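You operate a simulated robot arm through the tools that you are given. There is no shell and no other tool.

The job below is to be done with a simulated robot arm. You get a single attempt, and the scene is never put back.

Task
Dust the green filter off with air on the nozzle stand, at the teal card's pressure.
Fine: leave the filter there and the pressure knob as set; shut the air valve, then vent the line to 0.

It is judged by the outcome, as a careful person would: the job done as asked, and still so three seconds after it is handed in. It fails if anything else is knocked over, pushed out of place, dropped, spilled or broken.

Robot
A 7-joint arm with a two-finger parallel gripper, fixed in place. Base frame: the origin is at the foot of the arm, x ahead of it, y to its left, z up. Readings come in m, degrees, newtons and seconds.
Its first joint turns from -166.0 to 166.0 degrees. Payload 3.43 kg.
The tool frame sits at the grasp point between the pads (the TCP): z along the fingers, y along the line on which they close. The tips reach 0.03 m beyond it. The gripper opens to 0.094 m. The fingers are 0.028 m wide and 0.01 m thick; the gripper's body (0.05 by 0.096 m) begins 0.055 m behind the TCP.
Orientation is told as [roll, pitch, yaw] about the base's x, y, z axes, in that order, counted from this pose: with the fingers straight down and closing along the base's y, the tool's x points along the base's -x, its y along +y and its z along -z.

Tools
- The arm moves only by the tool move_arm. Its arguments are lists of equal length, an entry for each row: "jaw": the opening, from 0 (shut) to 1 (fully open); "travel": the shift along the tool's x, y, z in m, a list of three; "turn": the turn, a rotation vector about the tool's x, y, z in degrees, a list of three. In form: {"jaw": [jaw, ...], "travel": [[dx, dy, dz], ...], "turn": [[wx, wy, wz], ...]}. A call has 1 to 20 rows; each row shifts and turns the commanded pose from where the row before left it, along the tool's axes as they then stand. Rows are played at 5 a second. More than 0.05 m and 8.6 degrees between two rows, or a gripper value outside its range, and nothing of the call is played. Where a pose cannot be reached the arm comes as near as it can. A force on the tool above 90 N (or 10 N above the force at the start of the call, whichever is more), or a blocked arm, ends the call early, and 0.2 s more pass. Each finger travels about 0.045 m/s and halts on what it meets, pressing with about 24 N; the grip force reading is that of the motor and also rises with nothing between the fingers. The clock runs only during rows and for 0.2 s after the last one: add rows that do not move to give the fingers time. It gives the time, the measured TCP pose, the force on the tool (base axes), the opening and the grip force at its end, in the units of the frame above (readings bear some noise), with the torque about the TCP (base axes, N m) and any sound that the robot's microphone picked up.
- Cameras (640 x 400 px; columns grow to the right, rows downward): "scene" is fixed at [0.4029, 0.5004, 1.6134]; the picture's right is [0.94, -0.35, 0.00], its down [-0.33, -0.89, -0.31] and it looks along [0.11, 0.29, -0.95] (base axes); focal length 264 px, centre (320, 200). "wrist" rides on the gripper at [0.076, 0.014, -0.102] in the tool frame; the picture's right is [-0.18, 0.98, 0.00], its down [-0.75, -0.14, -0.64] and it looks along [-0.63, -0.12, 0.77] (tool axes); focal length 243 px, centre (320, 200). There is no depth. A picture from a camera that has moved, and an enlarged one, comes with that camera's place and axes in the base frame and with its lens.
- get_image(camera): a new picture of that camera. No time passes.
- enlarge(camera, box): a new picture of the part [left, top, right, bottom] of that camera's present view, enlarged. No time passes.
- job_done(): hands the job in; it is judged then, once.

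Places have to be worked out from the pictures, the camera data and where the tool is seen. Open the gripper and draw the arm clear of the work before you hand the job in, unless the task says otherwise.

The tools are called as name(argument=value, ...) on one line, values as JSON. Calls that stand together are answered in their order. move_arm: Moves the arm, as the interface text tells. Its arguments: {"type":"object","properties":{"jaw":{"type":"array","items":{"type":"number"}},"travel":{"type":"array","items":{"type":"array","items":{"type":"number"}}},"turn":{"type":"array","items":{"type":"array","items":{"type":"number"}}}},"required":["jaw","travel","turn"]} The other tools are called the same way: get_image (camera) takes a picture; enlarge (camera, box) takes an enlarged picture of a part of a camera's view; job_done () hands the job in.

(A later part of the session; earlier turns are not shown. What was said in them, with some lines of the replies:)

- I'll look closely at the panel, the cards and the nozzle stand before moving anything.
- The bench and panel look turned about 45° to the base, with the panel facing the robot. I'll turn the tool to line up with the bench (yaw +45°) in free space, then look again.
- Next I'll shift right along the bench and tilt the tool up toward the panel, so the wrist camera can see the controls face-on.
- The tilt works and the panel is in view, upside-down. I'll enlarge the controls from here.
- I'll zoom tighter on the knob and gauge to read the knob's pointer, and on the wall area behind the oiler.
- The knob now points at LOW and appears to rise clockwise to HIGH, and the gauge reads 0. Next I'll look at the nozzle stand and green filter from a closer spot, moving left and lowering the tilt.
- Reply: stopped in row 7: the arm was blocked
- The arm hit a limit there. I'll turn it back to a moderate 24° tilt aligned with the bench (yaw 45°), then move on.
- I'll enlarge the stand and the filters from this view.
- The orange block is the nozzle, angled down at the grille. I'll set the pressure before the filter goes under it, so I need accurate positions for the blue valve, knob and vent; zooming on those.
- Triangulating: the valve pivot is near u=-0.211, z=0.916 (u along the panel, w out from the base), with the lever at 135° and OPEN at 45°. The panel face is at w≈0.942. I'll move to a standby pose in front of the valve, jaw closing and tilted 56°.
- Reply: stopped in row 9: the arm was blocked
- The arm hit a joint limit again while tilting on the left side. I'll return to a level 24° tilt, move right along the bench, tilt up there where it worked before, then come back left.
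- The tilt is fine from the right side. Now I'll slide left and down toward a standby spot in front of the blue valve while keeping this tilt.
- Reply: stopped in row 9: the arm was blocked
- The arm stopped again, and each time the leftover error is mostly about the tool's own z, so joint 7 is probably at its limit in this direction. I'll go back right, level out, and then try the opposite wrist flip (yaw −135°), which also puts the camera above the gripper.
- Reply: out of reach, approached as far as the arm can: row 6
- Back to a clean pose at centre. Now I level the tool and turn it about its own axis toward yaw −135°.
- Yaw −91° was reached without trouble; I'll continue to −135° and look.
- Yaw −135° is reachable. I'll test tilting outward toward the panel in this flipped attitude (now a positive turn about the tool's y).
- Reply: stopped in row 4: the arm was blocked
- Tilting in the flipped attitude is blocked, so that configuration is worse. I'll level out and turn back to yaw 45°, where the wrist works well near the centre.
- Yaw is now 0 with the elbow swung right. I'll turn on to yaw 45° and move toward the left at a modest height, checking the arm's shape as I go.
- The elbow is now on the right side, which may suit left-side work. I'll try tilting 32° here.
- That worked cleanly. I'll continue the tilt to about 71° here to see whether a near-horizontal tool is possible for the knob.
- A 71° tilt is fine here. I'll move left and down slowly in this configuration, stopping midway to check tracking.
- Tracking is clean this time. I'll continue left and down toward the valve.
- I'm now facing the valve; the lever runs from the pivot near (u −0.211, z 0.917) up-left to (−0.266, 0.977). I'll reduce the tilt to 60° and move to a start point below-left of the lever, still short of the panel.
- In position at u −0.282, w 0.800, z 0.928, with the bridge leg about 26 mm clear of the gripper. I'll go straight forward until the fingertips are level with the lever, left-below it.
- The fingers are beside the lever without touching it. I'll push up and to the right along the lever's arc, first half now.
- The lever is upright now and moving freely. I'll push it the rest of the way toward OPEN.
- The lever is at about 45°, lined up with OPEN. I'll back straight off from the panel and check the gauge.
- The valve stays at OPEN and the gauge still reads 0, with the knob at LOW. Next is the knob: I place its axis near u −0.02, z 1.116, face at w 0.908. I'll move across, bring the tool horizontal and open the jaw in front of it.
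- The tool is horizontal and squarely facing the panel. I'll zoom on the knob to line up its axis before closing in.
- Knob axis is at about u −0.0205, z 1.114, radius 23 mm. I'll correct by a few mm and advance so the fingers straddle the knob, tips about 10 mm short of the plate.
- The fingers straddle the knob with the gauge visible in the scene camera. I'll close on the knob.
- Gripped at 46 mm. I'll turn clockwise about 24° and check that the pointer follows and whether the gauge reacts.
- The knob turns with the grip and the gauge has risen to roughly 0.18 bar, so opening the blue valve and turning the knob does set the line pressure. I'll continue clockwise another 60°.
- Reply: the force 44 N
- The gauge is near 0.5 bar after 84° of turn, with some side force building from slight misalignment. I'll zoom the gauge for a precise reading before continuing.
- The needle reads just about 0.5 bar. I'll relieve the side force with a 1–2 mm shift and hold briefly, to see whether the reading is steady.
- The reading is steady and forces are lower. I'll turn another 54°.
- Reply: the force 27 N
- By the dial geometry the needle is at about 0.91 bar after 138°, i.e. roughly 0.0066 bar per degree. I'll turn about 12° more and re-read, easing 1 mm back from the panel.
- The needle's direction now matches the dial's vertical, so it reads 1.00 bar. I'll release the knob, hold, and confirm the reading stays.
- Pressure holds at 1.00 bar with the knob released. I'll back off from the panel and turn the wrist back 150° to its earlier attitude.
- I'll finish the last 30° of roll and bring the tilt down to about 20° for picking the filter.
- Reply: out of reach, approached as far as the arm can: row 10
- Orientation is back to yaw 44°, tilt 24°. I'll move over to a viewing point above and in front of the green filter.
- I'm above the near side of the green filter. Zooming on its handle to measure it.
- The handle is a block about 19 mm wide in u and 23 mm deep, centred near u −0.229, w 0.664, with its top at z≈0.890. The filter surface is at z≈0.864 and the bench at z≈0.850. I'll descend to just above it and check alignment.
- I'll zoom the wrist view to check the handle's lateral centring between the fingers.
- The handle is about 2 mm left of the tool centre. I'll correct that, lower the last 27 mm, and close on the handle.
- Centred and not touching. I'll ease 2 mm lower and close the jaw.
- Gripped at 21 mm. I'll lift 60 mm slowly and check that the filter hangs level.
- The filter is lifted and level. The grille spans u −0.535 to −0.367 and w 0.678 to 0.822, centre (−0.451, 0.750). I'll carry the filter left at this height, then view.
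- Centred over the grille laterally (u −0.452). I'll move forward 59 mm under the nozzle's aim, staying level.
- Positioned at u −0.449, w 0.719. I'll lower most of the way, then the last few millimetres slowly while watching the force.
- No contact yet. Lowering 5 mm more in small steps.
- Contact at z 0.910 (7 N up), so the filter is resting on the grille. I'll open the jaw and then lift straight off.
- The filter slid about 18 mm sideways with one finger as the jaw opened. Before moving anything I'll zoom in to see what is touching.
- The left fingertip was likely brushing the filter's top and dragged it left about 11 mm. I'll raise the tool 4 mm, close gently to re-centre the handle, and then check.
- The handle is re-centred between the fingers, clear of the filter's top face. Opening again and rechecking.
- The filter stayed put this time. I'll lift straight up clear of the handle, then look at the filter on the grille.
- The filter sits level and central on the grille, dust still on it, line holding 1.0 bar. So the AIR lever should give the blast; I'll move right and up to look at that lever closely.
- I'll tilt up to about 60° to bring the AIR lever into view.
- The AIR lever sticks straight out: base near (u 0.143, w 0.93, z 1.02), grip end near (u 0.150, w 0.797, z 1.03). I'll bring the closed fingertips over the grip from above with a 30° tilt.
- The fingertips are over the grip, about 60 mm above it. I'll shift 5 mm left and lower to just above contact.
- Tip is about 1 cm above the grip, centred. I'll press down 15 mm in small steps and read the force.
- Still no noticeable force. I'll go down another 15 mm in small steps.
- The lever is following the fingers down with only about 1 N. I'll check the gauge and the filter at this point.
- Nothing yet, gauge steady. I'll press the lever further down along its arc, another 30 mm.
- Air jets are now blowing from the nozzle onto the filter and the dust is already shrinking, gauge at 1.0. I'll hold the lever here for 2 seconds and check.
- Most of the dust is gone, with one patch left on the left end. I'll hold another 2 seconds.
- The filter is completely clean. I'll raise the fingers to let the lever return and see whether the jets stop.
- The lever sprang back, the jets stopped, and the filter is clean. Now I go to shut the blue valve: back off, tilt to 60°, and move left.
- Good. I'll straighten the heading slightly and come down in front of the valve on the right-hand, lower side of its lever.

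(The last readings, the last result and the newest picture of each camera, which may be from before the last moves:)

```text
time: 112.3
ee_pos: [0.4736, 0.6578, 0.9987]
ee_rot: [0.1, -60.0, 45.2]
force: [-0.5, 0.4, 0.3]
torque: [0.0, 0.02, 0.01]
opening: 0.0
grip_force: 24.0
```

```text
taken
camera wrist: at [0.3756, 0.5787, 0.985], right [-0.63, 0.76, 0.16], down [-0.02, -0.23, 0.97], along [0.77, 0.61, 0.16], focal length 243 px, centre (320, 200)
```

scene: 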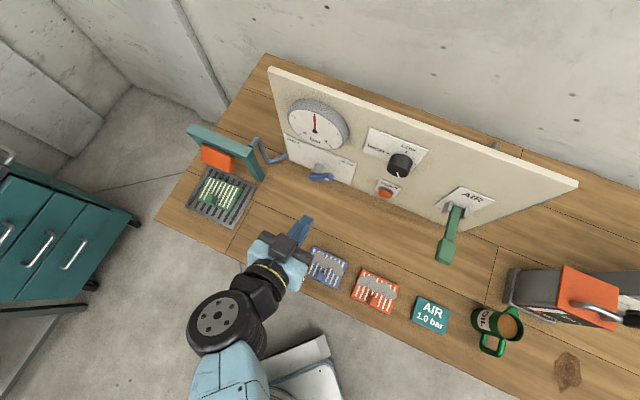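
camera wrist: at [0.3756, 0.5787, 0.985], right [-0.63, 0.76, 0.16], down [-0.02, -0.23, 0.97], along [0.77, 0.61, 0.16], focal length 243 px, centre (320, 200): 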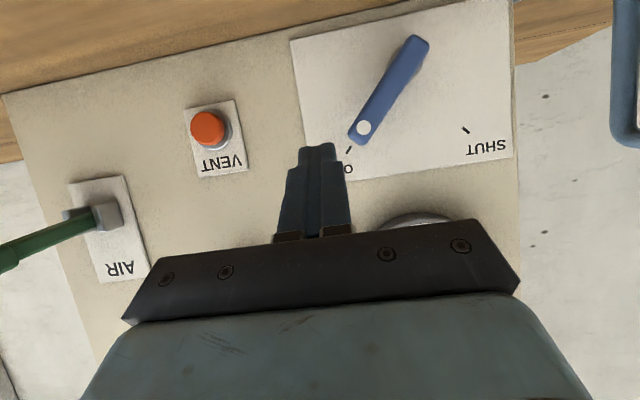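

At u −0.130, w 0.800. Now forward and down beside the lever.

move_arm(jaw=[0, 0, 0, 0, 0], travel=[[0.0074, 0, 0.0358], [0.0074, 0, 0.0358], [0.0074, 0, 0.0358], [0, 0, 0], [0, 0, 0]], turn=[[0, 0, 0], [0, 0, 0], [0, 0, 0], [0, 0, 0], [0, 0, 0]])

get_image(camera="wrist")

enlarge(camera="scene", box=[260, 90, 410, 220])

```text
time: 113.5
ee_pos: [0.5309, 0.7154, 0.927]
ee_rot: [0.1, -59.9, 45.2]
force: [-0.4, -0.1, 0.3]
torque: [-0.01, 0.01, -0.02]
opening: 0.0
grip_force: 24.0
```

```text
taken
camera wrist: at [0.4332, 0.6365, 0.9118], right [-0.63, 0.76, 0.16], down [-0.03, -0.23, 0.97], along [0.77, 0.61, 0.16], focal length 243 px, centre (320, 200)
```

wrist: 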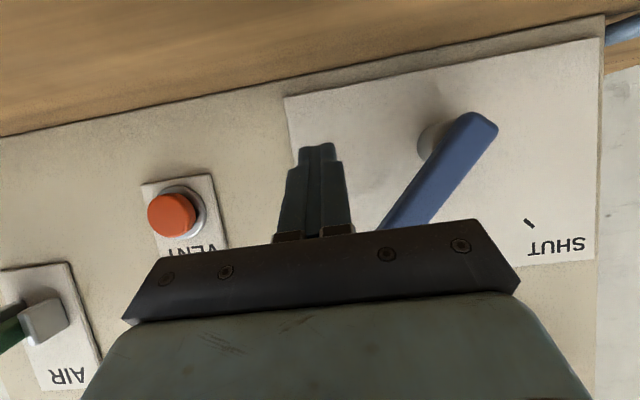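

```text
3.08 times, centred on (335, 155) of scene
camera zoom: at [0.4029, 0.5004, 1.6134], right [0.94, -0.35, 0.0], down [-0.33, -0.89, -0.31], along [0.11, 0.29, -0.95], focal length 812 px, centre (274, 338)
```

zoom: 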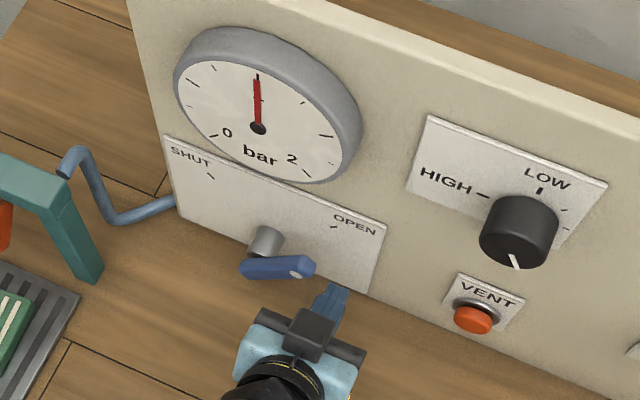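

The fingertips are right of and below the lever. I'll push it up and left, back to SHUT, first half.

move_arm(jaw=[0, 0, 0, 0, 0, 0, 0], travel=[[-0.0103, 0.0124, -0.0059], [-0.0103, 0.0124, -0.0059], [-0.009, 0.007, -0.0052], [-0.009, 0.007, -0.0052], [-0.0052, 0.0106, -0.003], [-0.0052, 0.0106, -0.003], [0, 0, 0]], turn=[[0, 0, 0], [0, 0, 0], [0, 0, 0], [0, 0, 0], [0, 0, 0], [0, 0, 0], [0, 0, 0]])

get_image(camera="wrist")

```text
time: 115.1
ee_pos: [0.4896, 0.7591, 0.9844]
ee_rot: [0.0, -59.9, 45.2]
force: [0.3, 0.2, 0.6]
torque: [-0.02, 0.02, 0.0]
opening: 0.0
grip_force: 24.0
```

```text
taken
camera wrist: at [0.3905, 0.6797, 0.9695], right [-0.63, 0.76, 0.16], down [-0.02, -0.23, 0.97], along [0.77, 0.61, 0.16], focal length 243 px, centre (320, 200)
```

wrist: 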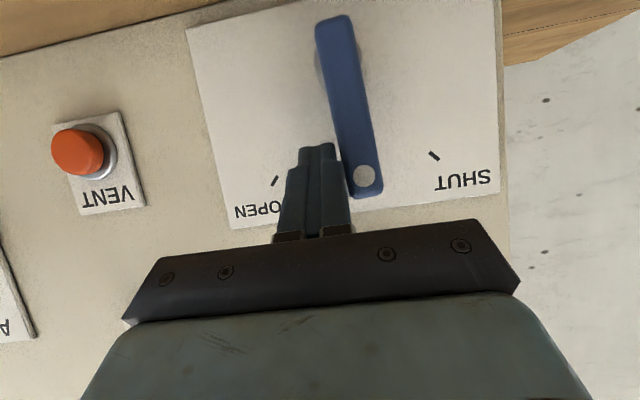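

The lever is upright again. Pushing on to SHUT.

move_arm(jaw=[0, 0, 0, 0, 0, 0], travel=[[-0.005, 0.0144, -0.0029], [0, 0.0113, 0], [0, 0.0113, 0], [0.001, 0.004, 0.0005], [0, 0, 0], [0, 0, 0]], turn=[[0, 0, 0], [0, 0, 0], [0, 0, 0], [0, 0, 0], [0, 0, 0], [0, 0, 0]])

get_image(camera="wrist")

enlarge(camera="scene", box=[260, 90, 410, 220])

```text
time: 116.5
ee_pos: [0.4602, 0.7868, 0.9888]
ee_rot: [-0.1, -59.9, 45.0]
force: [3.9, -10.7, 2.1]
torque: [-0.27, -0.17, -0.15]
opening: 0.0001
grip_force: 23.9
```

```text
taken
camera wrist: at [0.3621, 0.7077, 0.9746], right [-0.63, 0.76, 0.16], down [-0.03, -0.23, 0.97], along [0.78, 0.61, 0.16], focal length 243 px, centre (320, 200)
```

wrist: 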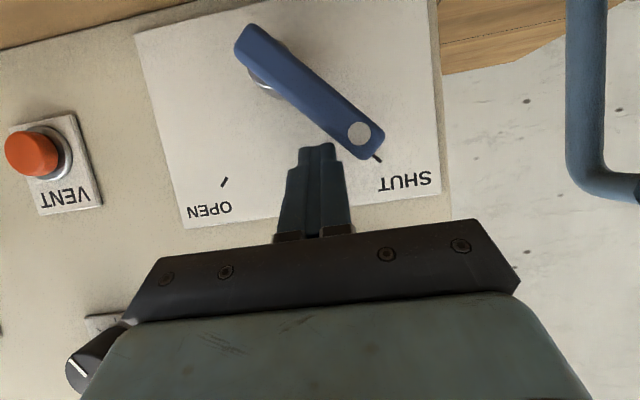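

```text
3.08 times, centred on (335, 155) of scene
camera zoom: at [0.4029, 0.5004, 1.6134], right [0.94, -0.35, 0.0], down [-0.33, -0.89, -0.31], along [0.11, 0.29, -0.95], focal length 812 px, centre (274, 338)
```

zoom: 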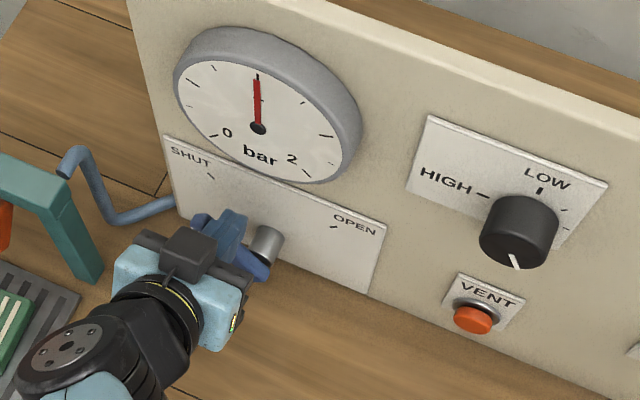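

The lever met its stop pointing at the SHUT mark (about 10 N). I'll back away and verify the lever position.

move_arm(jaw=[0, 0, 0, 0, 0, 0], travel=[[0, -0.005, 0], [0.0167, 0, -0.0289], [0.0167, 0, -0.0289], [0.0167, 0, -0.0289], [0, 0, 0], [0, 0, 0]], turn=[[0, 0, 0], [0, 0, 0], [0, 0, 0], [0, 0, 0], [0, 0, 0], [0, 0, 0]])

get_image(camera="wrist")

enlarge(camera="scene", box=[260, 90, 410, 220])

```text
time: 117.9
ee_pos: [0.3931, 0.7142, 0.9885]
ee_rot: [0.1, -59.9, 45.2]
force: [0.0, -0.1, -0.2]
torque: [0.0, 0.0, 0.01]
opening: 0.0
grip_force: 24.0
```

```text
taken
camera wrist: at [0.294, 0.6346, 0.9741], right [-0.63, 0.76, 0.16], down [-0.02, -0.23, 0.97], along [0.77, 0.61, 0.16], focal length 243 px, centre (320, 200)
```

wrist: 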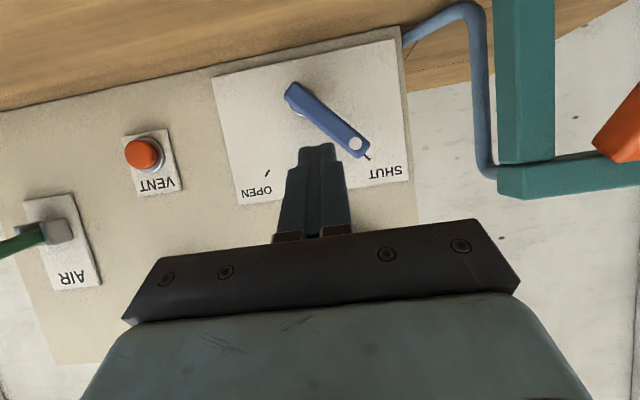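

```text
3.08 times, centred on (335, 155) of scene
camera zoom: at [0.4029, 0.5004, 1.6134], right [0.94, -0.35, 0.0], down [-0.33, -0.89, -0.31], along [0.11, 0.29, -0.95], focal length 812 px, centre (274, 338)
```

zoom: 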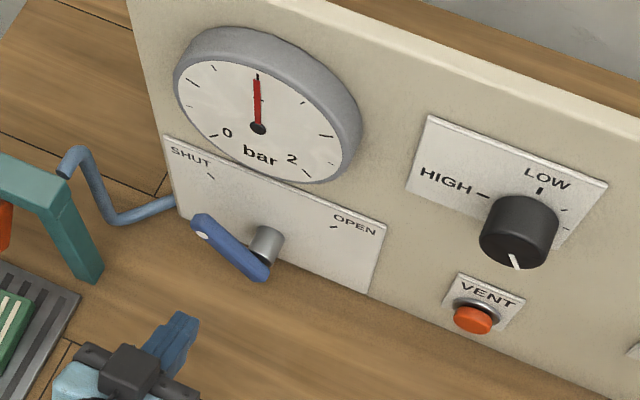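

The valve is at SHUT and the gauge still holds 1.0 bar, so venting is needed. The vent button's face is at about (u −0.0075, w 0.929, z 0.933). I'll move across in front of it and stop short.

move_arm(jaw=[0, 0, 0, 0, 0, 0, 0, 0, 0, 0], travel=[[0, -0.0366, 0], [0, -0.0366, 0], [0, -0.0366, 0], [0, -0.0366, 0], [0, -0.0366, 0], [0, -0.0366, 0], [-0.0006, 0, 0.0347], [-0.0006, 0, 0.0347], [0, 0, 0], [0, 0, 0]], turn=[[0, 0, 0], [0, 0, 0], [0, 0, 0], [0, 0, 0], [0, 0, 0], [0, 0, 0], [0, 0, 0], [0, 0, 0], [0, 0, 0], [0, 0, 0]])

get_image(camera="wrist")

get_image(camera="scene")

```text
time: 120.1
ee_pos: [0.5918, 0.6014, 0.9558]
ee_rot: [0.0, -59.9, 45.2]
force: [0.0, 0.0, -0.4]
torque: [0.01, 0.0, 0.0]
opening: 0.0002
grip_force: 23.1
```

```text
taken
camera wrist: at [0.4933, 0.5222, 0.9404], right [-0.63, 0.76, 0.16], down [-0.02, -0.23, 0.97], along [0.77, 0.61, 0.16], focal length 243 px, centre (320, 200)
```

wrist: 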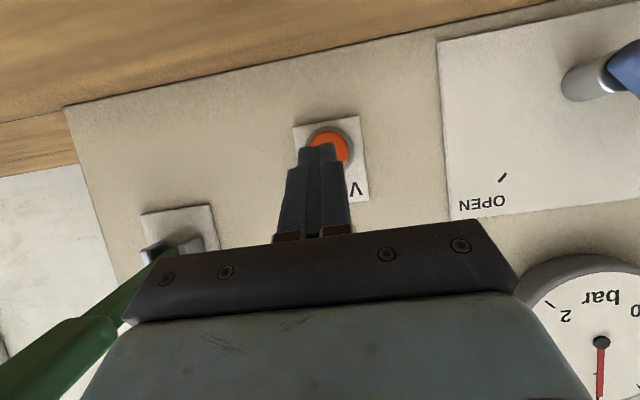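

```text
taken
```

scene: 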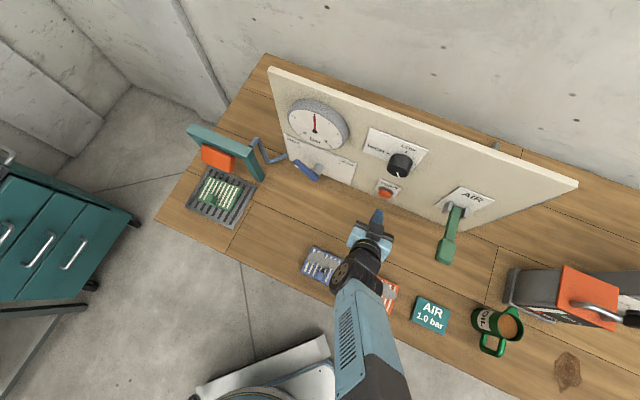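

Lined up with the button; a 3 mm shift left will centre it. I'll approach and then creep toward the button in 3 mm steps.

move_arm(jaw=[0, 0, 0, 0, 0, 0, 0, 0, 0], travel=[[0.0003, 0.0015, 0.0175], [0.0003, 0.0015, 0.0175], [-0.0015, 0, 0.0026], [-0.0015, 0, 0.0026], [-0.0015, 0, 0.0026], [-0.0015, 0, 0.0026], [-0.0015, 0, 0.0026], [-0.0015, 0, 0.0026], [0, 0, 0]], turn=[[0, 0, 0], [0, 0, 0], [0, 0, 0], [0, 0, 0], [0, 0, 0], [0, 0, 0], [0, 0, 0], [0, 0, 0], [0, 0, 0]])

get_image(camera="wrist")

enlarge(camera="scene", box=[290, 90, 450, 230])

```text
time: 122.1
ee_pos: [0.6224, 0.6373, 0.9376]
ee_rot: [0.0, -59.9, 45.2]
force: [-7.4, -6.8, 1.2]
torque: [-0.01, 0.01, 0.05]
opening: 0.0001
grip_force: 24.0
heard: click
```

```text
taken
camera wrist: at [0.5242, 0.5578, 0.9225], right [-0.63, 0.76, 0.16], down [-0.02, -0.23, 0.97], along [0.77, 0.61, 0.16], focal length 243 px, centre (320, 200)
```

wrist: 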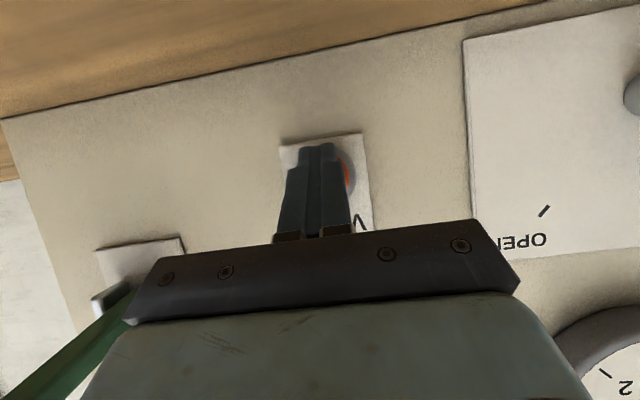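

```text
2.86 times, centred on (370, 160) of scene
camera zoom: at [0.4029, 0.5004, 1.6134], right [0.94, -0.35, 0.0], down [-0.33, -0.89, -0.31], along [0.11, 0.29, -0.95], focal length 754 px, centre (177, 314)
```

zoom: 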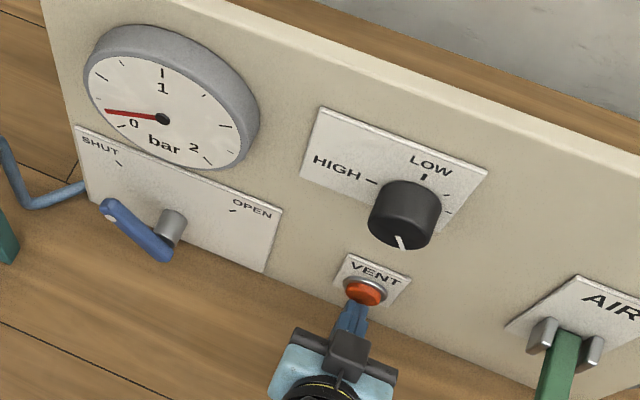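

The button clicked and the gauge is dropping (about 0.2 bar now). I'll keep it pressed until it reaches 0.

move_arm(jaw=[0, 0, 0, 0, 0, 0, 0, 0], travel=[[0, 0, 0], [0, 0, 0], [0, 0, 0], [0, 0, 0], [0, 0, 0], [0, 0, 0], [0, 0, 0], [0, 0, 0]], turn=[[0, 0, 0], [0, 0, 0], [0, 0, 0], [0, 0, 0], [0, 0, 0], [0, 0, 0], [0, 0, 0], [0, 0, 0]])

enlarge(camera="scene", box=[282, 90, 356, 155])

```text
time: 123.9
ee_pos: [0.6215, 0.6383, 0.937]
ee_rot: [0.0, -59.9, 45.2]
force: [-7.3, -7.1, -3.9]
torque: [-0.12, 0.08, 0.01]
opening: 0.0
grip_force: 24.2
```

```text
6.15 times, centred on (319, 122) of scene
camera zoom: at [0.4029, 0.5004, 1.6134], right [0.94, -0.35, 0.0], down [-0.33, -0.89, -0.31], along [0.11, 0.29, -0.95], focal length 1624 px, centre (326, 677)
```

zoom: 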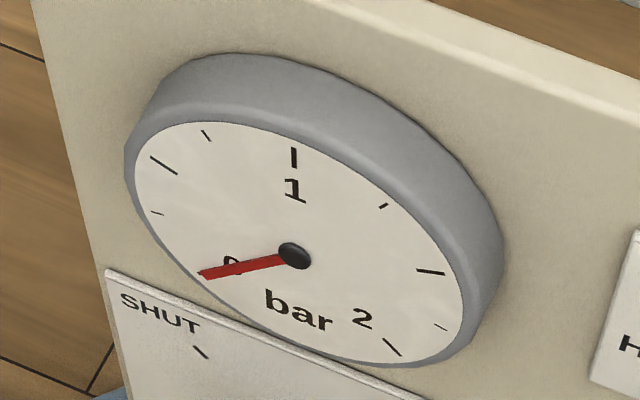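

The gauge reads 0. I'll hold one more second, then back off and open the gripper clear of the panel.

move_arm(jaw=[0, 0, 0, 0, 0, 0, 0, 0, 0.5, 1, 1, 1, 1, 1], travel=[[0, 0, 0], [0, 0, 0], [0, 0, 0], [0, 0, 0], [0, 0, 0], [0.0175, 0, -0.0303], [0.0175, 0, -0.0303], [0.0175, 0, -0.0303], [-0.026, 0, -0.015], [-0.026, 0, -0.015], [-0.026, 0, -0.015], [0.02, 0, -0.035], [0.02, 0, -0.035], [0, 0, 0]], turn=[[0, 0, 0], [0, 0, 0], [0, 0, 0], [0, 0, 0], [0, 0, 0], [0, 0, 0], [0, 0, 0], [0, 0, 0], [0, 0, 0], [0, 0, 0], [0, 0, 0], [0, 0, 0], [0, 0, 0], [0, 0, 0]])

get_image(camera="wrist")

get_image(camera="scene")

enlarge(camera="scene", box=[280, 90, 440, 220])

```text
time: 126.9
ee_pos: [0.492, 0.5057, 1.0265]
ee_rot: [-0.1, -59.9, 45.2]
force: [-0.6, 0.1, -0.1]
torque: [0.04, 0.04, -0.02]
opening: 0.094
grip_force: 0.1
```

```text
taken
camera wrist: at [0.3941, 0.426, 1.0128], right [-0.63, 0.76, 0.16], down [-0.02, -0.23, 0.97], along [0.77, 0.61, 0.16], focal length 243 px, centre (320, 200)
```

wrist: 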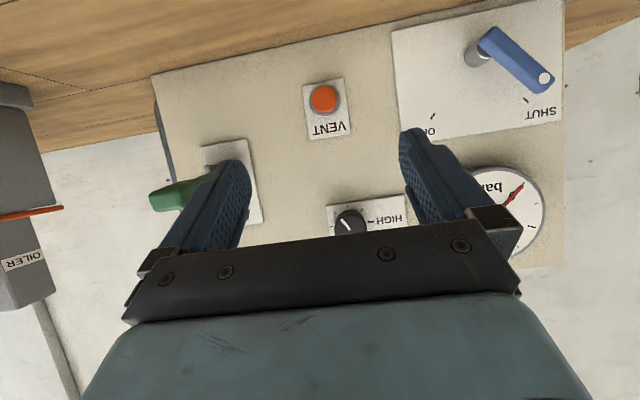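

```text
taken
```

scene: 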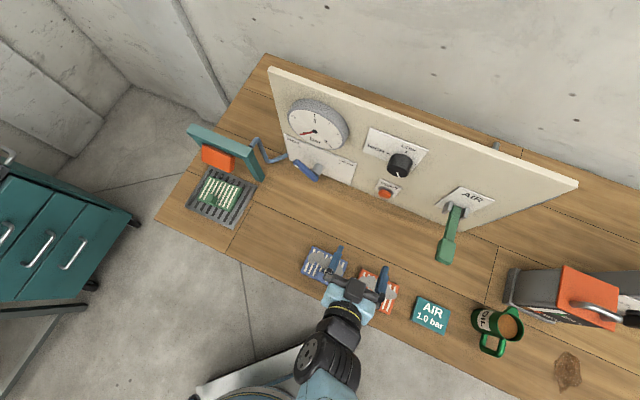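

```text
3.08 times, centred on (360, 155) of scene
camera zoom: at [0.4029, 0.5004, 1.6134], right [0.94, -0.35, 0.0], down [-0.33, -0.89, -0.31], along [0.11, 0.29, -0.95], focal length 812 px, centre (197, 338)
```

zoom: 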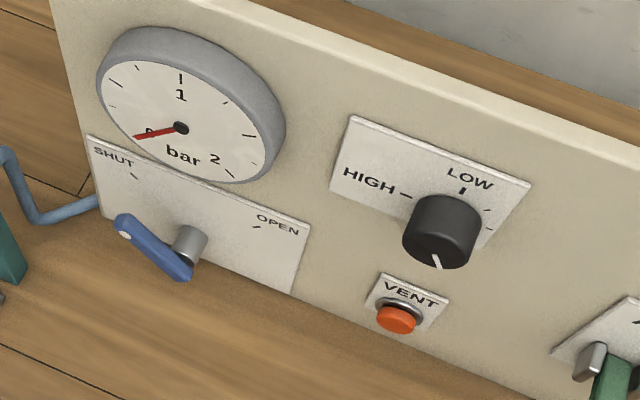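

Gauge at 0, valve shut, vent released, knob unchanged. I'll draw the arm back and up, clear of the bench, and take a last look.

move_arm(jaw=[1, 1, 1, 1, 1, 1, 1, 1, 1, 1], travel=[[-0.011, 0, -0.041], [-0.011, 0, -0.041], [-0.011, 0, -0.041], [-0.011, 0, -0.041], [-0.011, 0, -0.041], [0, 0, 0], [0, 0, 0], [0, 0, 0], [0, 0, 0], [0, 0, 0]], turn=[[0, 0, 0], [0, 0, 0], [0, 0, 0], [0, 0, 0], [0, 0, 0], [0, 0, 0], [0, 0, 0], [0, 0, 0], [0, 0, 0], [0, 0, 0]])

get_image(camera="scene")

enlarge(camera="scene", box=[170, 90, 370, 240])

enlarge(camera="scene", box=[282, 90, 356, 155])

```text
time: 129.1
ee_pos: [0.3876, 0.3995, 1.1779]
ee_rot: [0.0, -60.0, 45.2]
force: [0.7, 0.3, 0.6]
torque: [0.0, 0.02, -0.02]
opening: 0.0939
grip_force: 0.0
```

```text
taken
```

scene: 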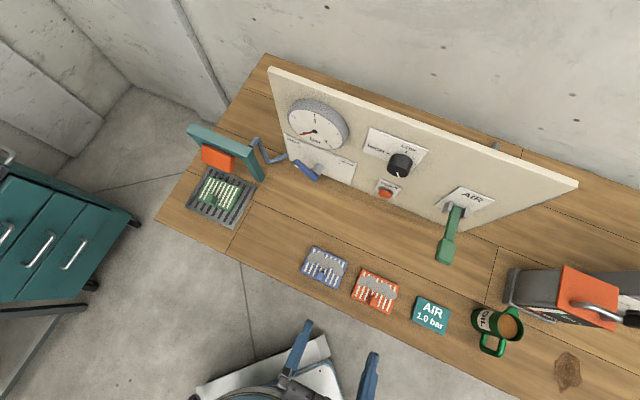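

```text
2.67 times, centred on (270, 165) of scene
camera zoom: at [0.4029, 0.5004, 1.6134], right [0.94, -0.35, 0.0], down [-0.33, -0.89, -0.31], along [0.11, 0.29, -0.95], focal length 704 px, centre (453, 293)
```

zoom: 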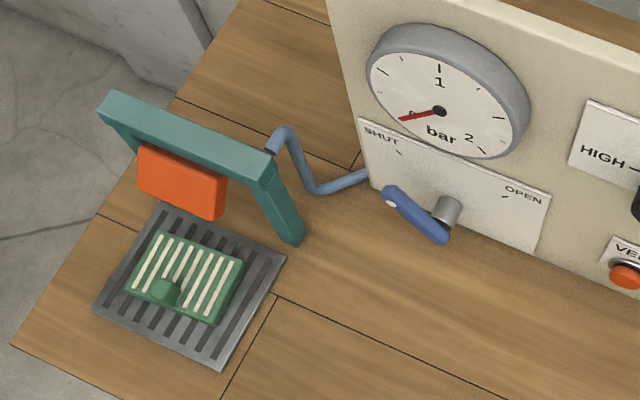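

```text
6.15 times, centred on (319, 122) of scene
camera zoom: at [0.4029, 0.5004, 1.6134], right [0.94, -0.35, 0.0], down [-0.33, -0.89, -0.31], along [0.11, 0.29, -0.95], focal length 1624 px, centre (326, 677)
```

zoom: 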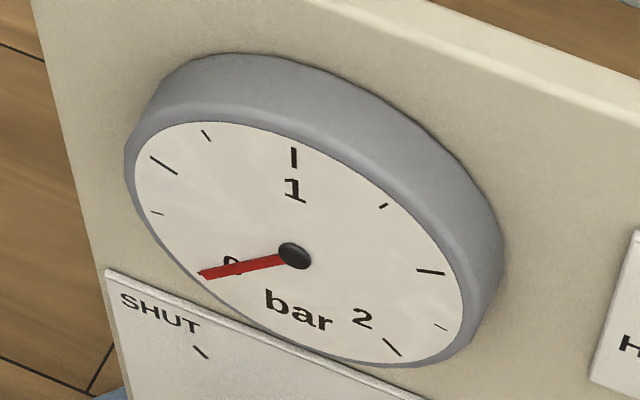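

The green filter is clean on the stand, the valve is at SHUT and the gauge has stayed at 0. The knob is as I set it, everything else looks undisturbed, and the arm is clear with the gripper open, so I'm handing the job in.

job_done()

```text
The job is handed in.
```

The green filter is dusted clean and sitting on the nozzle stand. It was blown at 1.0 bar, the pressure on the teal card.

- **Pressure:** I set the knob to 1.0 bar on the gauge before the filter went under the nozzle, and left it there. The gauge stayed at 1.0 while the air was blowing.
- **Blowing:** I held the AIR lever down for about five seconds, until no dust was visible on the filter. The lever sprang back on its own and the jets stopped.
- **Shut down:** The air valve is at SHUT. I then held the vent button until the gauge read 0, and it was still at 0 about five seconds later.
- **Filter position:** While I was setting it down, the filter slid about 1 cm sideways on the grille. I re-centred it before blowing; it sits central, turned a few degrees from square.

The other filters, the card and the mug look undisturbed in the last picture. The arm is back from the bench with the gripper open.
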